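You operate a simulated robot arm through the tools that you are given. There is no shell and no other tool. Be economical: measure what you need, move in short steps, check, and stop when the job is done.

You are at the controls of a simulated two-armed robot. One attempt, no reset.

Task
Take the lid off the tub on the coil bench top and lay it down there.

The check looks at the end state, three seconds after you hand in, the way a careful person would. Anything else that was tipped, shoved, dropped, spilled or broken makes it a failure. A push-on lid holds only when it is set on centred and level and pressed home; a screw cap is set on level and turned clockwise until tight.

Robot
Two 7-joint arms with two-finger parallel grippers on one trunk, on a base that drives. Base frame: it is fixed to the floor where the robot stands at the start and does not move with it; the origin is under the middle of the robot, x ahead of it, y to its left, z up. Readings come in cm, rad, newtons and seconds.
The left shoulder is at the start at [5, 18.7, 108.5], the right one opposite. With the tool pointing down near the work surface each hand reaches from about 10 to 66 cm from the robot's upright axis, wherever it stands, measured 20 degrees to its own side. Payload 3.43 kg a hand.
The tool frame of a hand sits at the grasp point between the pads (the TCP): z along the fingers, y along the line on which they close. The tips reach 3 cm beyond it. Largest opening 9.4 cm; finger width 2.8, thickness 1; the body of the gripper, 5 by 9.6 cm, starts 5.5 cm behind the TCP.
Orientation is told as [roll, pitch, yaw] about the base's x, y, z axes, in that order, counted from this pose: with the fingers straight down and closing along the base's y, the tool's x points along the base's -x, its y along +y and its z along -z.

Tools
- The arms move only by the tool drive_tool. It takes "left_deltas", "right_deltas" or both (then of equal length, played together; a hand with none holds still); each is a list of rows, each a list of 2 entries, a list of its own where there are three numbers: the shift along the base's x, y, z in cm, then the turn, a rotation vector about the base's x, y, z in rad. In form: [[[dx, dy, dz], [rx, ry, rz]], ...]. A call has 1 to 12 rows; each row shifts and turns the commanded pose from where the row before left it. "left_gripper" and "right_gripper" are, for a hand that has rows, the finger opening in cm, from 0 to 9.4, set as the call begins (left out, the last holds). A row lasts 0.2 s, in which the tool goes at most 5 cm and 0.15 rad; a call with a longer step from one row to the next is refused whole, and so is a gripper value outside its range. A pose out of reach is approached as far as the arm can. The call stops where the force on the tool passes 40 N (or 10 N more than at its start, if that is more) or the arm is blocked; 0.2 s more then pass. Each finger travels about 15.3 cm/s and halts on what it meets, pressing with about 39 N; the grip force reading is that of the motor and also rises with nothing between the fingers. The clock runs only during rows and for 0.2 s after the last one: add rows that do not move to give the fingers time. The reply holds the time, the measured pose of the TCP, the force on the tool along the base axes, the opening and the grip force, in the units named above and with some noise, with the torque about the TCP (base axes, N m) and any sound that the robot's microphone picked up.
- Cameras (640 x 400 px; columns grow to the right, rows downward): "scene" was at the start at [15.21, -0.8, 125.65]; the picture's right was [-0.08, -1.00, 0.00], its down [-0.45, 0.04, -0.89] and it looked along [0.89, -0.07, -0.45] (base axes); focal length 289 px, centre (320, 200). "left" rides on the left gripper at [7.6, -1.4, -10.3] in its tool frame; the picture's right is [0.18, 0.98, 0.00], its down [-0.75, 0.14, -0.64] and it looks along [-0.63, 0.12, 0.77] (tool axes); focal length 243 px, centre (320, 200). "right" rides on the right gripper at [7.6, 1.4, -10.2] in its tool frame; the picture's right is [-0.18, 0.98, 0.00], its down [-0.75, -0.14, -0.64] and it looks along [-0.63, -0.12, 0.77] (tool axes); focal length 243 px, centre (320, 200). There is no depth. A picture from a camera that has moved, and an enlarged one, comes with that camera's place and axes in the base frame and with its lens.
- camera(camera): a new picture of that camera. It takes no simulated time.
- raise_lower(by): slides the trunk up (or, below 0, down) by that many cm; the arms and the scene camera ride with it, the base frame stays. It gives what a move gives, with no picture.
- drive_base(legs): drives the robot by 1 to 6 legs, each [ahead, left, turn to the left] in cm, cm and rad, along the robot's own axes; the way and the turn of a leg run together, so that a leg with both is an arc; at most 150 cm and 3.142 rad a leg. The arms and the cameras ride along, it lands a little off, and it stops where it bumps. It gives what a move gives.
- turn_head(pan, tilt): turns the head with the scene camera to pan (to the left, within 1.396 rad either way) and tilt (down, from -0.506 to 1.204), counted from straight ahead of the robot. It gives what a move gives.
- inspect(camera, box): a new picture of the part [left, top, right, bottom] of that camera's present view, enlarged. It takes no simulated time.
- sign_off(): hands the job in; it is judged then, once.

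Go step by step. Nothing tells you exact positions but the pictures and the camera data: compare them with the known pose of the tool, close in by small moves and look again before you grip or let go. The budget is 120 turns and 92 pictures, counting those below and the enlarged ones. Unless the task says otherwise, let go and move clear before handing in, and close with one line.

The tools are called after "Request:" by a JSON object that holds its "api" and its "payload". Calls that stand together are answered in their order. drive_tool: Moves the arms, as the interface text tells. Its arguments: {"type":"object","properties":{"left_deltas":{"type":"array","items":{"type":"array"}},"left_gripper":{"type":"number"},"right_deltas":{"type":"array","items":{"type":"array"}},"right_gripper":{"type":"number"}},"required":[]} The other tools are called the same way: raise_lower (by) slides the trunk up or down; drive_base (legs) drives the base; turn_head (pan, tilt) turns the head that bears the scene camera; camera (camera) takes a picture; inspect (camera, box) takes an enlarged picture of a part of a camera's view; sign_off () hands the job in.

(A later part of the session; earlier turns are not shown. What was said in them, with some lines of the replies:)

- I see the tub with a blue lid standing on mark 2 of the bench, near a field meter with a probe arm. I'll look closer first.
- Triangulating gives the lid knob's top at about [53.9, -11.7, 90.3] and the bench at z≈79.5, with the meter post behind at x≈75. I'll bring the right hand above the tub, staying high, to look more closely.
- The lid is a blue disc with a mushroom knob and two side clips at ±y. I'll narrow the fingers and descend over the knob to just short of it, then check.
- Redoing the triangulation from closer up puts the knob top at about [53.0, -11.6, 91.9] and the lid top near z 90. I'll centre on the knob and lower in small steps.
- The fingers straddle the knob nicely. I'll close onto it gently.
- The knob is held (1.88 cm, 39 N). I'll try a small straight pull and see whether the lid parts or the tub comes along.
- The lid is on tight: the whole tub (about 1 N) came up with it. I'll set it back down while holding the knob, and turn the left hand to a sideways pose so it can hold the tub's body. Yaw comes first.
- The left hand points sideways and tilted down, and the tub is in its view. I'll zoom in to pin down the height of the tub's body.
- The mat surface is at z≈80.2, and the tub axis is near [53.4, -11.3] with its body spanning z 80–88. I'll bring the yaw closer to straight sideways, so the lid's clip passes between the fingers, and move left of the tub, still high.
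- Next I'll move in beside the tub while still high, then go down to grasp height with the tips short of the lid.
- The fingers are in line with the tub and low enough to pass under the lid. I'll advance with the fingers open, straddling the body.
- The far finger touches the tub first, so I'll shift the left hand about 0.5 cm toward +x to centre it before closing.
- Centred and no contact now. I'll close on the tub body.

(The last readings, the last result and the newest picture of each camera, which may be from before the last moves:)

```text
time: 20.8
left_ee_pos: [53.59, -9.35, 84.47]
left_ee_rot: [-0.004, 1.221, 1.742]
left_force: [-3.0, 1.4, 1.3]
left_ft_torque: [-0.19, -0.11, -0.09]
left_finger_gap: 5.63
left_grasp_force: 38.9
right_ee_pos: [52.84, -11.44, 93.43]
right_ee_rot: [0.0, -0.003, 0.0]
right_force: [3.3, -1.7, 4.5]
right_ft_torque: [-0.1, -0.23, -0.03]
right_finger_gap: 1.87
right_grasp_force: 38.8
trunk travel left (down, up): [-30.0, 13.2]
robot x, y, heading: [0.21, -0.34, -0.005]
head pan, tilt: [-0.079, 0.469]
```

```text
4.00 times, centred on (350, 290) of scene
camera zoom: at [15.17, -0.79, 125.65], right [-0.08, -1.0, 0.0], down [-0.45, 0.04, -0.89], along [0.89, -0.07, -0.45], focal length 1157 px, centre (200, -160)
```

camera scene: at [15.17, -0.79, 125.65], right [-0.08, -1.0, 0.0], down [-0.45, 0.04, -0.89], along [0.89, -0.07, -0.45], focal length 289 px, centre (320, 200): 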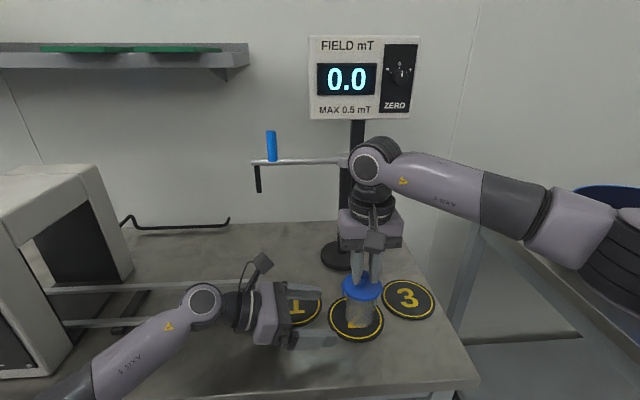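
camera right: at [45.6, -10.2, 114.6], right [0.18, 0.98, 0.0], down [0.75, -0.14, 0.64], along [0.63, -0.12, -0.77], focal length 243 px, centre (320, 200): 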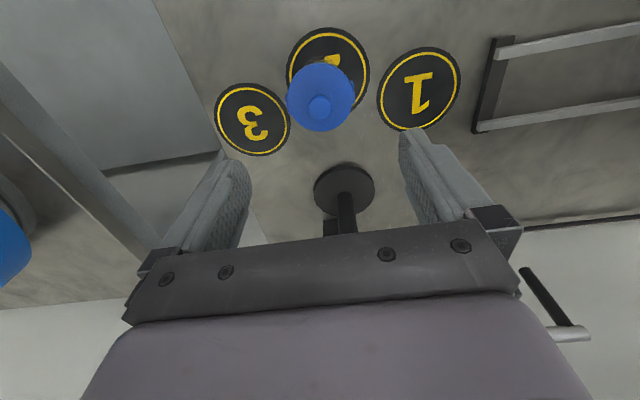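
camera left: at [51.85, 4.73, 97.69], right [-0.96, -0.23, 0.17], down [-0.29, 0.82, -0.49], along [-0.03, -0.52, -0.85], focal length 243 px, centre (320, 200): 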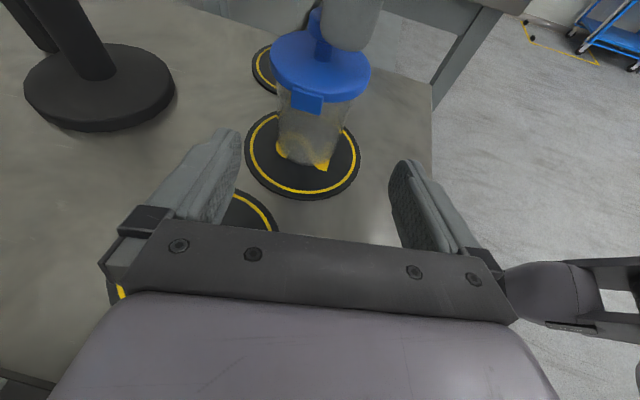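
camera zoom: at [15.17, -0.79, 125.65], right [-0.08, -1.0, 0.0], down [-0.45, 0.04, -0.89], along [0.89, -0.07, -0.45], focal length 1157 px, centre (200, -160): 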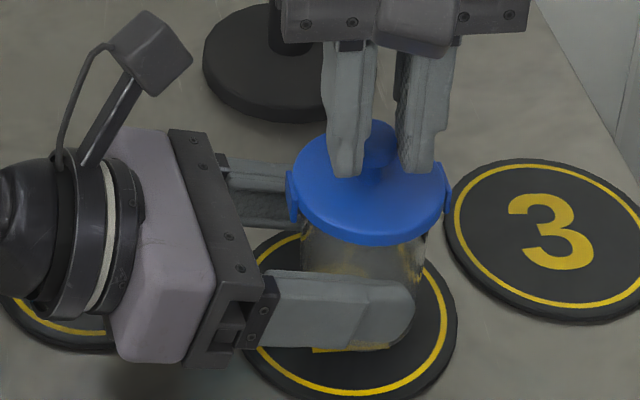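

The tub is held firmly (5.63 cm, 39 N). Now I'll pull the lid straight up in small steps.

Request:
{"api": "drive_tool", "payload": {"right_deltas": [[[0, 0, 0.2], [0, 0, 0]], [[0, 0, 0.2], [0, 0, 0]], [[0, 0, 0.2], [0, 0, 0]], [[0, 0, 0.2], [0, 0, 0]], [[0, 0, 0], [0, 0, 0]]]}}

Request:
{"api": "inspect", "payload": {"camera": "scene", "box": [290, 240, 410, 340]}}

```text
time: 22.0
left_ee_pos: [53.58, -9.57, 84.46]
left_ee_rot: [-0.003, 1.222, 1.743]
left_force: [0.2, -0.4, 2.4]
left_ft_torque: [-0.05, 0.01, 0.03]
left_finger_gap: 5.63
left_grasp_force: 39.0
right_ee_pos: [52.87, -11.33, 94.17]
right_ee_rot: [0.002, 0.0, -0.001]
right_force: [-0.2, -0.1, -1.2]
right_ft_torque: [0.01, -0.01, 0.0]
right_finger_gap: 1.86
right_grasp_force: 39.4
trunk travel left (down, up): [-30.0, 13.2]
robot x, y, heading: [-0.2, -0.04, 0.002]
head pan, tilt: [-0.079, 0.469]
heard: snap
```

```text
4.00 times, centred on (350, 290) of scene
camera zoom: at [15.2, -0.79, 125.65], right [-0.08, -1.0, 0.0], down [-0.45, 0.04, -0.89], along [0.89, -0.07, -0.45], focal length 1157 px, centre (200, -160)
```

zoom: 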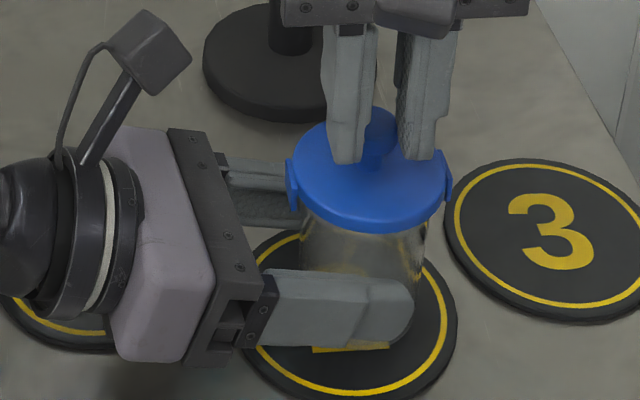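

It snapped free: the lid rose while the tub stayed put. I'll lift it well clear.

Request:
{"api": "drive_tool", "payload": {"right_deltas": [[[0, 0, 0.6], [0, 0, 0]], [[0, 0, 0.8], [0, 0, 0]], [[0, 0, 1.2], [0, 0, 0]], [[0, 0, 1.2], [0, 0, 0]], [[0, 0, 1.2], [0, 0, 0]], [[0, 0, 0], [0, 0, 0]]]}}

Request:
{"api": "camera", "payload": {"camera": "scene"}}

Request:
{"api": "inspect", "payload": {"camera": "left", "box": [160, 0, 480, 260]}}

```text
time: 23.4
left_ee_pos: [53.78, -9.51, 84.49]
left_ee_rot: [-0.001, 1.222, 1.743]
left_force: [-1.2, 1.0, 2.0]
left_ft_torque: [-0.04, 0.02, -0.02]
left_finger_gap: 5.66
left_grasp_force: 39.0
right_ee_pos: [52.74, -11.32, 99.22]
right_ee_rot: [-0.002, 0.001, 0.0]
right_force: [-0.2, 0.4, 0.8]
right_ft_torque: [-0.01, 0.01, 0.02]
right_finger_gap: 1.9
right_grasp_force: 39.1
trunk travel left (down, up): [-30.0, 13.2]
robot x, y, heading: [0.13, -0.13, 0.002]
head pan, tilt: [-0.079, 0.469]
```

```text
50 pictures are left
camera scene: at [15.19, -0.79, 125.65], right [-0.08, -1.0, 0.0], down [-0.45, 0.04, -0.89], along [0.89, -0.07, -0.45], focal length 289 px, centre (320, 200)
```

scene: 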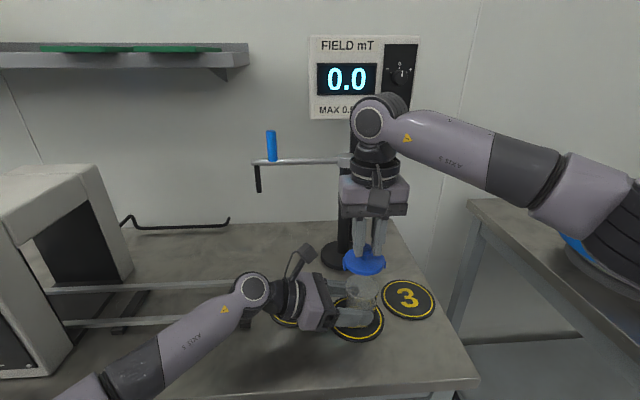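

```text
1.54 times, centred on (320, 130) of left
camera zoom: at [53.81, -2.33, 95.07], right [-0.96, -0.23, 0.17], down [-0.29, 0.82, -0.49], along [-0.03, -0.52, -0.85], focal length 373 px, centre (320, 308)
```

zoom: 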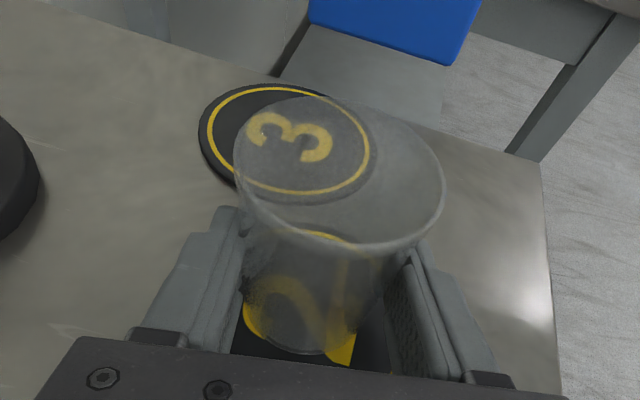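

The open tub stands still in the left hand. I'll release it and back the left hand straight out along its axis, with the right hand holding the lid.

Request:
{"api": "drive_tool", "payload": {"left_deltas": [[[0, 0, 0], [0, 0, 0]], [[0, 0, 0], [0, 0, 0]], [[0, 0, 0], [0, 0, 0]]], "left_gripper": 8.4}}

Request:
{"api": "inspect", "payload": {"camera": "left", "box": [160, 0, 480, 260]}}

```text
time: 24.2
left_ee_pos: [53.69, -9.44, 84.44]
left_ee_rot: [-0.001, 1.223, 1.746]
left_force: [0.1, 0.1, -0.3]
left_ft_torque: [-0.02, 0.01, -0.01]
left_finger_gap: 8.41
left_grasp_force: 0.0
right_ee_pos: [52.78, -11.47, 99.14]
right_ee_rot: [0.001, -0.002, 0.002]
right_force: [0.0, -0.1, -0.4]
right_ft_torque: [0.0, -0.01, -0.01]
right_finger_gap: 1.88
right_grasp_force: 39.3
trunk travel left (down, up): [-30.0, 13.2]
robot x, y, heading: [-0.03, 0.12, 0.002]
head pan, tilt: [-0.079, 0.469]
```

```text
1.54 times, centred on (320, 130) of left
camera zoom: at [53.83, -2.34, 95.05], right [-0.96, -0.23, 0.17], down [-0.29, 0.82, -0.49], along [-0.03, -0.52, -0.86], focal length 373 px, centre (320, 308)
```

zoom: 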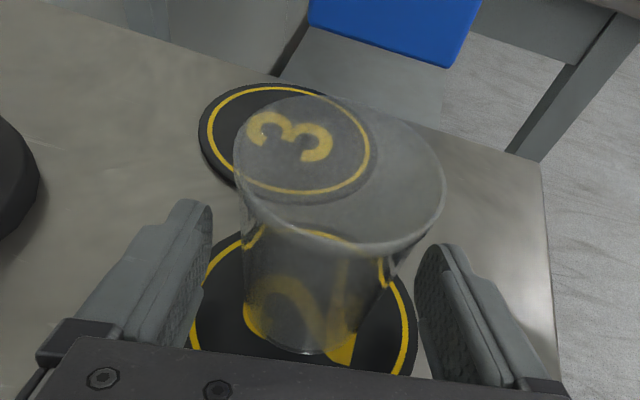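

Request:
{"api": "drive_tool", "payload": {"left_deltas": [[[-0.25, 1.2, 0], [0, 0, 0]], [[-0.25, 1.2, 0], [0, 0, 0]], [[-0.25, 1.2, 0], [0, 0, 0]], [[-0.25, 1.2, 0], [0, 0, 0]], [[-0.35, 1.8, 0], [0, 0, 0]], [[-0.3, 2, 1], [0, 0, 0]], [[0, 2, 3], [0, 0, 0]], [[0, 2, 4], [0, 0, 0]], [[0, 1, 3], [0, 0, 0]], [[0, 0, 0], [0, 0, 0]]]}}

Request:
{"api": "camera", "payload": {"camera": "scene"}}

Request:
{"api": "camera", "payload": {"camera": "right"}}

```text
time: 26.4
left_ee_pos: [52.12, 4.06, 95.42]
left_ee_rot: [0.0, 1.222, 1.745]
left_force: [-0.6, -0.1, -0.7]
left_ft_torque: [0.02, -0.01, 0.03]
left_finger_gap: 8.38
left_grasp_force: 0.1
right_ee_pos: [52.73, -11.51, 99.12]
right_ee_rot: [0.0, 0.001, 0.0]
right_force: [0.1, 0.0, 0.5]
right_ft_torque: [-0.02, 0.0, 0.0]
right_finger_gap: 1.88
right_grasp_force: 39.3
trunk travel left (down, up): [-30.0, 13.2]
robot x, y, heading: [-0.12, 0.4, 0.0]
head pan, tilt: [-0.079, 0.469]
```

```text
47 pictures are left
camera scene: at [15.21, -0.8, 125.64], right [-0.08, -1.0, 0.0], down [-0.45, 0.04, -0.89], along [0.89, -0.07, -0.45], focal length 289 px, centre (320, 200)
```

scene: 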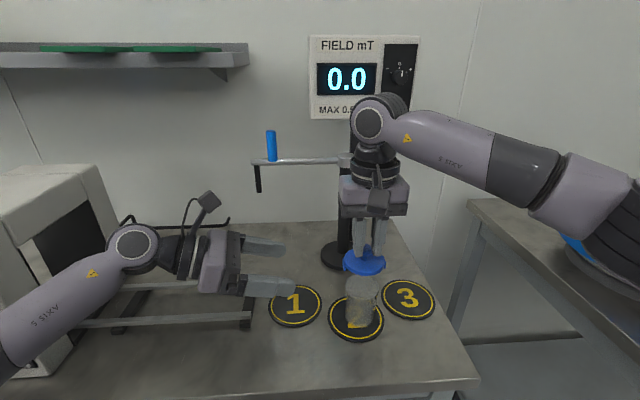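

```text
46 pictures are left
camera right: at [45.0, -10.01, 109.38], right [0.18, 0.98, 0.0], down [0.75, -0.14, 0.64], along [0.63, -0.12, -0.77], focal length 243 px, centre (320, 200)
```

right: 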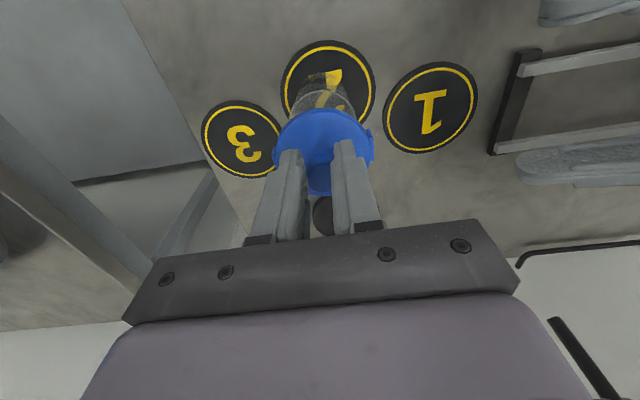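

The tub stands upright and open. Next I'll carry the lid to the free front-right bench area near [47, -21], clear of marks 2 and 3.

Request:
{"api": "drive_tool", "payload": {"right_deltas": [[[0, 0, 1], [0, 0, 0]], [[-1, -2, 0], [0, 0, 0]], [[-1, -2, 0], [0, 0, 0]], [[-1.2, -2, 0], [0, 0, 0]], [[-1.2, -2, 0], [0, 0, 0]], [[-1.2, -2, 0], [0, 0, 0]], [[0, 0, -2], [0, 0, 0]], [[0, 0, -2.5], [0, 0, 0]], [[0, 0, -2.5], [0, 0, 0]], [[0, 0, 0], [0, 0, 0]]]}}

Request:
{"api": "camera", "payload": {"camera": "scene"}}

Request:
{"api": "camera", "payload": {"camera": "left"}}

Request:
{"api": "inspect", "payload": {"camera": "scene", "box": [320, 250, 500, 400]}}

```text
time: 28.6
left_ee_pos: [52.05, 4.1, 95.41]
left_ee_rot: [-0.001, 1.221, 1.746]
left_force: [0.1, 0.2, -0.8]
left_ft_torque: [-0.01, -0.01, -0.03]
left_finger_gap: 8.41
left_grasp_force: 0.0
right_ee_pos: [47.09, -21.6, 93.21]
right_ee_rot: [-0.001, 0.001, -0.001]
right_force: [0.0, -0.2, -0.8]
right_ft_torque: [0.01, 0.03, -0.01]
right_finger_gap: 1.87
right_grasp_force: 39.4
trunk travel left (down, up): [-30.0, 13.2]
robot x, y, heading: [-0.03, 0.0, -0.001]
head pan, tilt: [-0.079, 0.469]
```

```text
45 pictures are left
camera scene: at [15.21, -0.8, 125.65], right [-0.08, -1.0, 0.0], down [-0.45, 0.04, -0.89], along [0.89, -0.07, -0.45], focal length 289 px, centre (320, 200)
```

scene: 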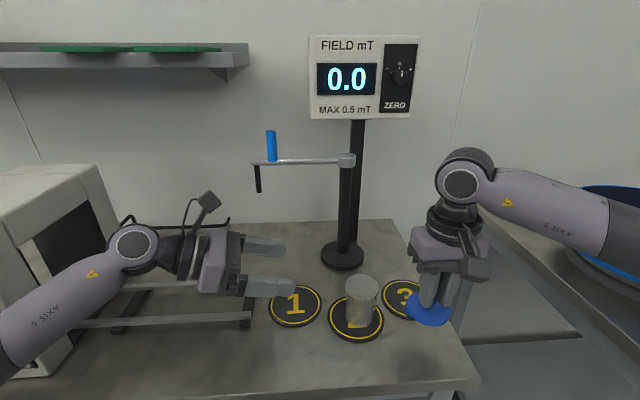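

```text
44 pictures are left
camera left: at [52.17, 11.28, 106.06], right [-0.96, -0.23, 0.17], down [-0.29, 0.82, -0.49], along [-0.03, -0.52, -0.86], focal length 243 px, centre (320, 200)
```

left: 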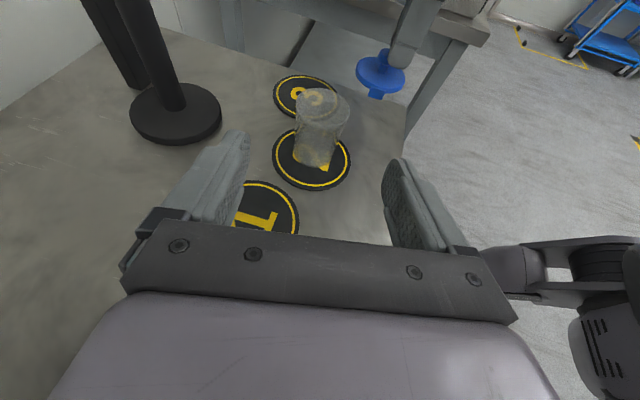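

```text
2.67 times, centred on (410, 325) of scene
camera zoom: at [15.21, -0.8, 125.65], right [-0.08, -1.0, 0.0], down [-0.45, 0.04, -0.89], along [0.89, -0.07, -0.45], focal length 771 px, centre (80, -133)
```

zoom: 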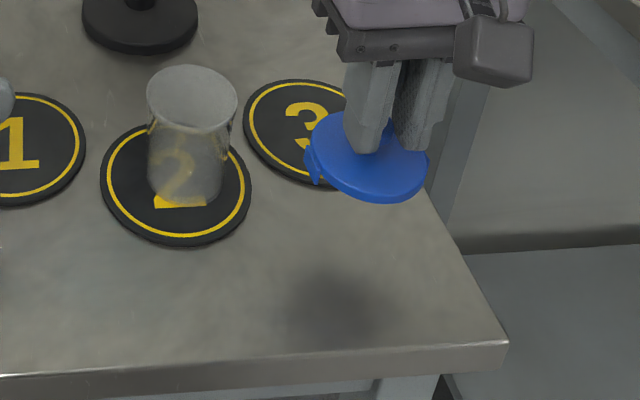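

The drop spot is free bench well inside the edges. I'll lower the lid most of the way, then slow down for contact.

Request:
{"api": "drive_tool", "payload": {"right_deltas": [[[0, 0, -2], [0, 0, 0]], [[0, 0, -2], [0, 0, 0]], [[0, 0, -1.2], [0, 0, 0]], [[0, 0, 0], [0, 0, 0]]]}}

Request:
{"api": "inspect", "payload": {"camera": "scene", "box": [320, 250, 500, 400]}}

Request:
{"api": "inspect", "payload": {"camera": "left", "box": [300, 20, 460, 140]}}

```text
time: 29.6
left_ee_pos: [52.12, 4.04, 95.43]
left_ee_rot: [-0.002, 1.222, 1.745]
left_force: [-0.9, -0.5, 0.0]
left_ft_torque: [-0.01, -0.03, -0.02]
left_finger_gap: 8.4
left_grasp_force: 0.0
right_ee_pos: [47.3, -21.39, 87.99]
right_ee_rot: [0.001, -0.003, 0.001]
right_force: [0.0, 0.2, -0.1]
right_ft_torque: [-0.02, 0.0, 0.04]
right_finger_gap: 1.89
right_grasp_force: 39.4
trunk travel left (down, up): [-30.0, 13.2]
robot x, y, heading: [0.12, 0.05, 0.002]
head pan, tilt: [-0.079, 0.469]
```

```text
2.67 times, centred on (410, 325) of scene
camera zoom: at [15.21, -0.8, 125.65], right [-0.08, -1.0, 0.0], down [-0.45, 0.04, -0.89], along [0.89, -0.07, -0.45], focal length 771 px, centre (80, -133)
```

zoom: 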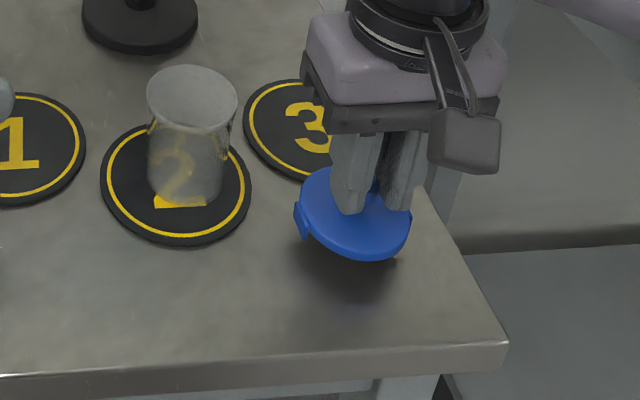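

```text
3.33 times, centred on (380, 80) of left
camera zoom: at [52.17, 11.28, 106.06], right [-0.96, -0.23, 0.17], down [-0.29, 0.82, -0.49], along [-0.03, -0.52, -0.86], focal length 809 px, centre (120, 600)
```

zoom: 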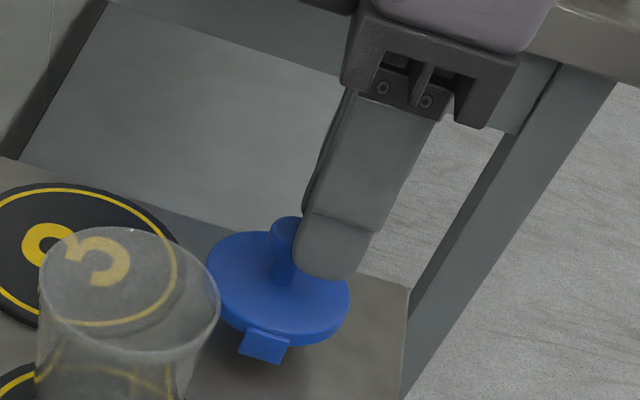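

Request:
{"api": "drive_tool", "payload": {"right_deltas": [[[0, 0, -0.4], [0, 0, 0]], [[0, 0, -0.4], [0, 0, 0]], [[0, 0, -0.3], [0, 0, 0]], [[0, 0, 0], [0, 0, 0]]]}}

Request:
{"api": "inspect", "payload": {"camera": "left", "box": [300, 20, 460, 140]}}

```text
time: 30.6
left_ee_pos: [52.1, 4.18, 95.5]
left_ee_rot: [-0.001, 1.221, 1.745]
left_force: [0.0, 0.1, -0.2]
left_ft_torque: [-0.01, 0.01, -0.01]
left_finger_gap: 8.42
left_grasp_force: 0.0
right_ee_pos: [47.29, -21.38, 86.88]
right_ee_rot: [0.002, 0.0, -0.001]
right_force: [0.1, 0.5, -0.3]
right_ft_torque: [0.02, 0.02, -0.02]
right_finger_gap: 1.9
right_grasp_force: 39.4
trunk travel left (down, up): [-30.0, 13.2]
robot x, y, heading: [-0.12, -0.12, 0.003]
head pan, tilt: [-0.079, 0.469]
```

```text
3.33 times, centred on (380, 80) of left
camera zoom: at [52.17, 11.28, 106.07], right [-0.96, -0.23, 0.17], down [-0.29, 0.82, -0.49], along [-0.03, -0.52, -0.86], focal length 809 px, centre (120, 600)
```

zoom: 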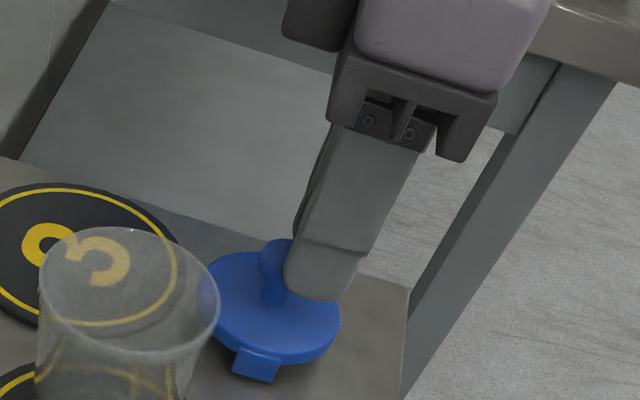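

Request:
{"api": "drive_tool", "payload": {"right_deltas": [[[0, 0, -0.3], [0, 0, 0]], [[0, 0, -0.3], [0, 0, 0]], [[0, 0, 0], [0, 0, 0]]]}}

Request:
{"api": "inspect", "payload": {"camera": "scene", "box": [390, 290, 490, 370]}}

```text
time: 31.4
left_ee_pos: [51.94, 4.19, 95.54]
left_ee_rot: [-0.006, 1.225, 1.742]
left_force: [0.1, 0.1, -0.5]
left_ft_torque: [0.0, 0.02, 0.0]
left_finger_gap: 8.39
left_grasp_force: 0.0
right_ee_pos: [47.21, -21.3, 86.54]
right_ee_rot: [0.002, -0.005, -0.001]
right_force: [-2.8, 1.5, 15.2]
right_ft_torque: [-0.04, -0.04, 0.04]
right_finger_gap: 1.9
right_grasp_force: 39.4
trunk travel left (down, up): [-30.0, 13.2]
robot x, y, heading: [0.28, -0.24, 0.004]
head pan, tilt: [-0.079, 0.469]
```

```text
5.00 times, centred on (440, 330) of scene
camera zoom: at [15.08, -0.74, 125.69], right [-0.08, -1.0, 0.0], down [-0.45, 0.04, -0.89], along [0.89, -0.07, -0.45], focal length 1446 px, centre (-280, -450)
```

zoom: 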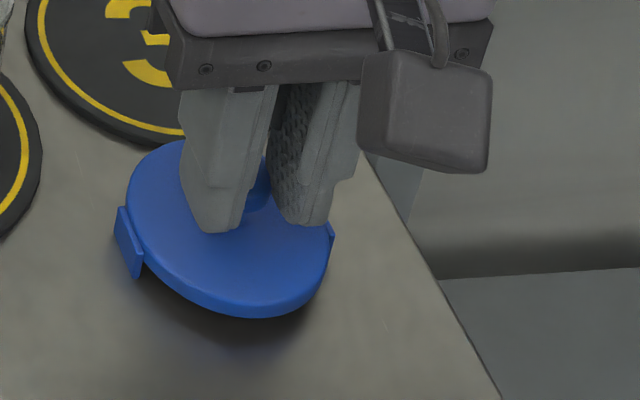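

Contact at TCP z≈86.5: the lid rests on its clips. I'll ease off the pressure slightly, then open slowly.

Request:
{"api": "drive_tool", "payload": {"right_deltas": [[[0, 0, 0.2], [0, 0, 0]], [[0, 0, 0], [0, 0, 0]]]}}

Request:
{"api": "drive_tool", "payload": {"right_deltas": [[[0, 0, 0], [0, 0, 0]], [[0, 0, 0], [0, 0, 0]]], "right_gripper": 4.0}}

Request:
{"api": "inspect", "payload": {"camera": "scene", "box": [390, 290, 490, 370]}}

```text
time: 32.0
left_ee_pos: [51.94, 4.18, 95.44]
left_ee_rot: [-0.004, 1.223, 1.742]
left_force: [0.1, 0.6, -0.3]
left_ft_torque: [-0.02, 0.0, -0.02]
left_finger_gap: 8.41
left_grasp_force: 0.0
right_ee_pos: [47.16, -21.43, 86.45]
right_ee_rot: [0.0, -0.001, -0.001]
right_force: [3.4, 2.6, 10.9]
right_ft_torque: [0.17, -0.35, 0.03]
right_finger_gap: 1.91
right_grasp_force: 38.9
trunk travel left (down, up): [-30.0, 13.2]
robot x, y, heading: [-0.22, -0.29, -0.003]
head pan, tilt: [-0.079, 0.469]
```

```text
time: 32.6
left_ee_pos: [52.04, 4.17, 95.41]
left_ee_rot: [-0.002, 1.223, 1.744]
left_force: [0.9, 0.6, -0.2]
left_ft_torque: [0.01, 0.02, 0.02]
left_finger_gap: 8.39
left_grasp_force: 0.1
right_ee_pos: [47.26, -21.54, 86.36]
right_ee_rot: [0.002, 0.0, -0.001]
right_force: [-0.9, 0.6, 0.0]
right_ft_torque: [0.04, -0.02, 0.02]
right_finger_gap: 4.01
right_grasp_force: 0.0
trunk travel left (down, up): [-30.0, 13.2]
robot x, y, heading: [0.01, -0.22, 0.001]
head pan, tilt: [-0.079, 0.469]
```

```text
5.00 times, centred on (440, 330) of scene
camera zoom: at [15.21, -0.8, 125.64], right [-0.08, -1.0, 0.0], down [-0.45, 0.04, -0.89], along [0.89, -0.07, -0.45], focal length 1446 px, centre (-280, -450)
```

zoom: 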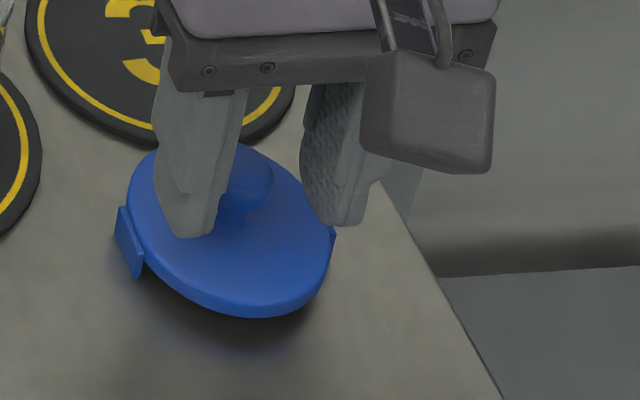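

The lid stands steady, released. I'll raise the right hand clear.

Request:
{"api": "drive_tool", "payload": {"right_deltas": [[[0, 0, 0], [0, 0, 0]], [[0, 0, 0.5], [0, 0, 0]], [[0, 0, 1], [0, 0, 0]], [[0, 0, 2], [0, 0, 0]], [[0, 0, 3], [0, 0, 0]], [[0, 0, 4], [0, 0, 0]], [[0, 0, 4], [0, 0, 0]], [[0, -2, 2], [0, 0, 0]], [[0, 0, 0], [0, 0, 0]]], "right_gripper": 5.0}}

Request:
{"api": "camera", "payload": {"camera": "scene"}}

Request:
{"api": "inspect", "payload": {"camera": "scene", "box": [320, 260, 480, 380]}}

Request:
{"api": "inspect", "payload": {"camera": "left", "box": [240, 40, 440, 200]}}

```text
time: 34.6
left_ee_pos: [52.15, 4.0, 95.41]
left_ee_rot: [-0.002, 1.222, 1.745]
left_force: [0.3, 0.6, 0.0]
left_ft_torque: [0.01, 0.03, -0.02]
left_finger_gap: 8.4
left_grasp_force: 0.1
right_ee_pos: [47.21, -23.52, 102.96]
right_ee_rot: [0.003, 0.0, -0.001]
right_force: [0.3, 0.7, -0.6]
right_ft_torque: [0.01, 0.01, -0.03]
right_finger_gap: 5.0
right_grasp_force: 0.0
trunk travel left (down, up): [-30.0, 13.2]
robot x, y, heading: [-0.05, -0.29, -0.002]
head pan, tilt: [-0.079, 0.469]
```

```text
37 pictures are left
camera scene: at [15.21, -0.8, 125.65], right [-0.08, -1.0, 0.0], down [-0.45, 0.04, -0.89], along [0.89, -0.07, -0.45], focal length 289 px, centre (320, 200)
```

scene: 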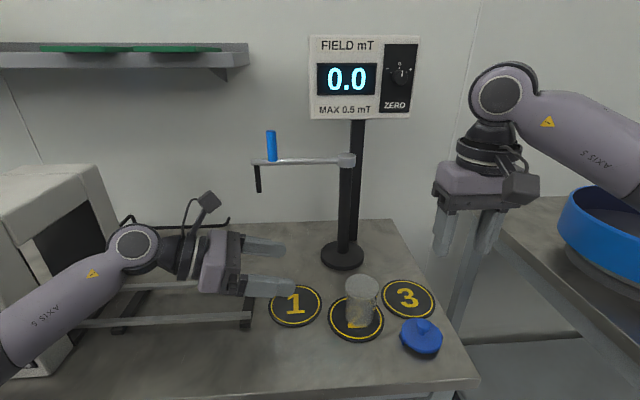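

```text
3.33 times, centred on (400, 320) of scene
camera zoom: at [15.21, -0.8, 125.65], right [-0.08, -1.0, 0.0], down [-0.45, 0.04, -0.89], along [0.89, -0.07, -0.45], focal length 964 px, centre (53, -200)
```

zoom: 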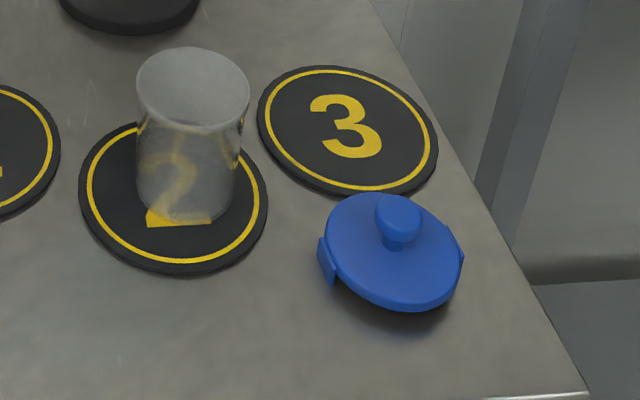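

```text
2.50 times, centred on (340, 120) of left
camera zoom: at [52.17, 11.28, 106.07], right [-0.96, -0.23, 0.17], down [-0.29, 0.82, -0.49], along [-0.03, -0.52, -0.86], focal length 606 px, centre (270, 400)
```

zoom: 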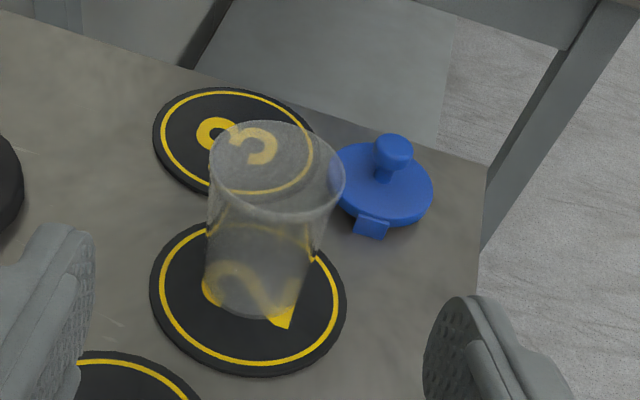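

The open tub stands on mark 2, and the lid rests steadily on the bench with both hands clear and nothing else disturbed. I'm handing in.

Request:
{"api": "sign_off", "payload": {}}

```text
The job is handed in.
```

The lid is off the tub and resting on its two side clips, knob up, at the front right of the bench top. The tub stands open and upright on mark 2, and I handed the job in.
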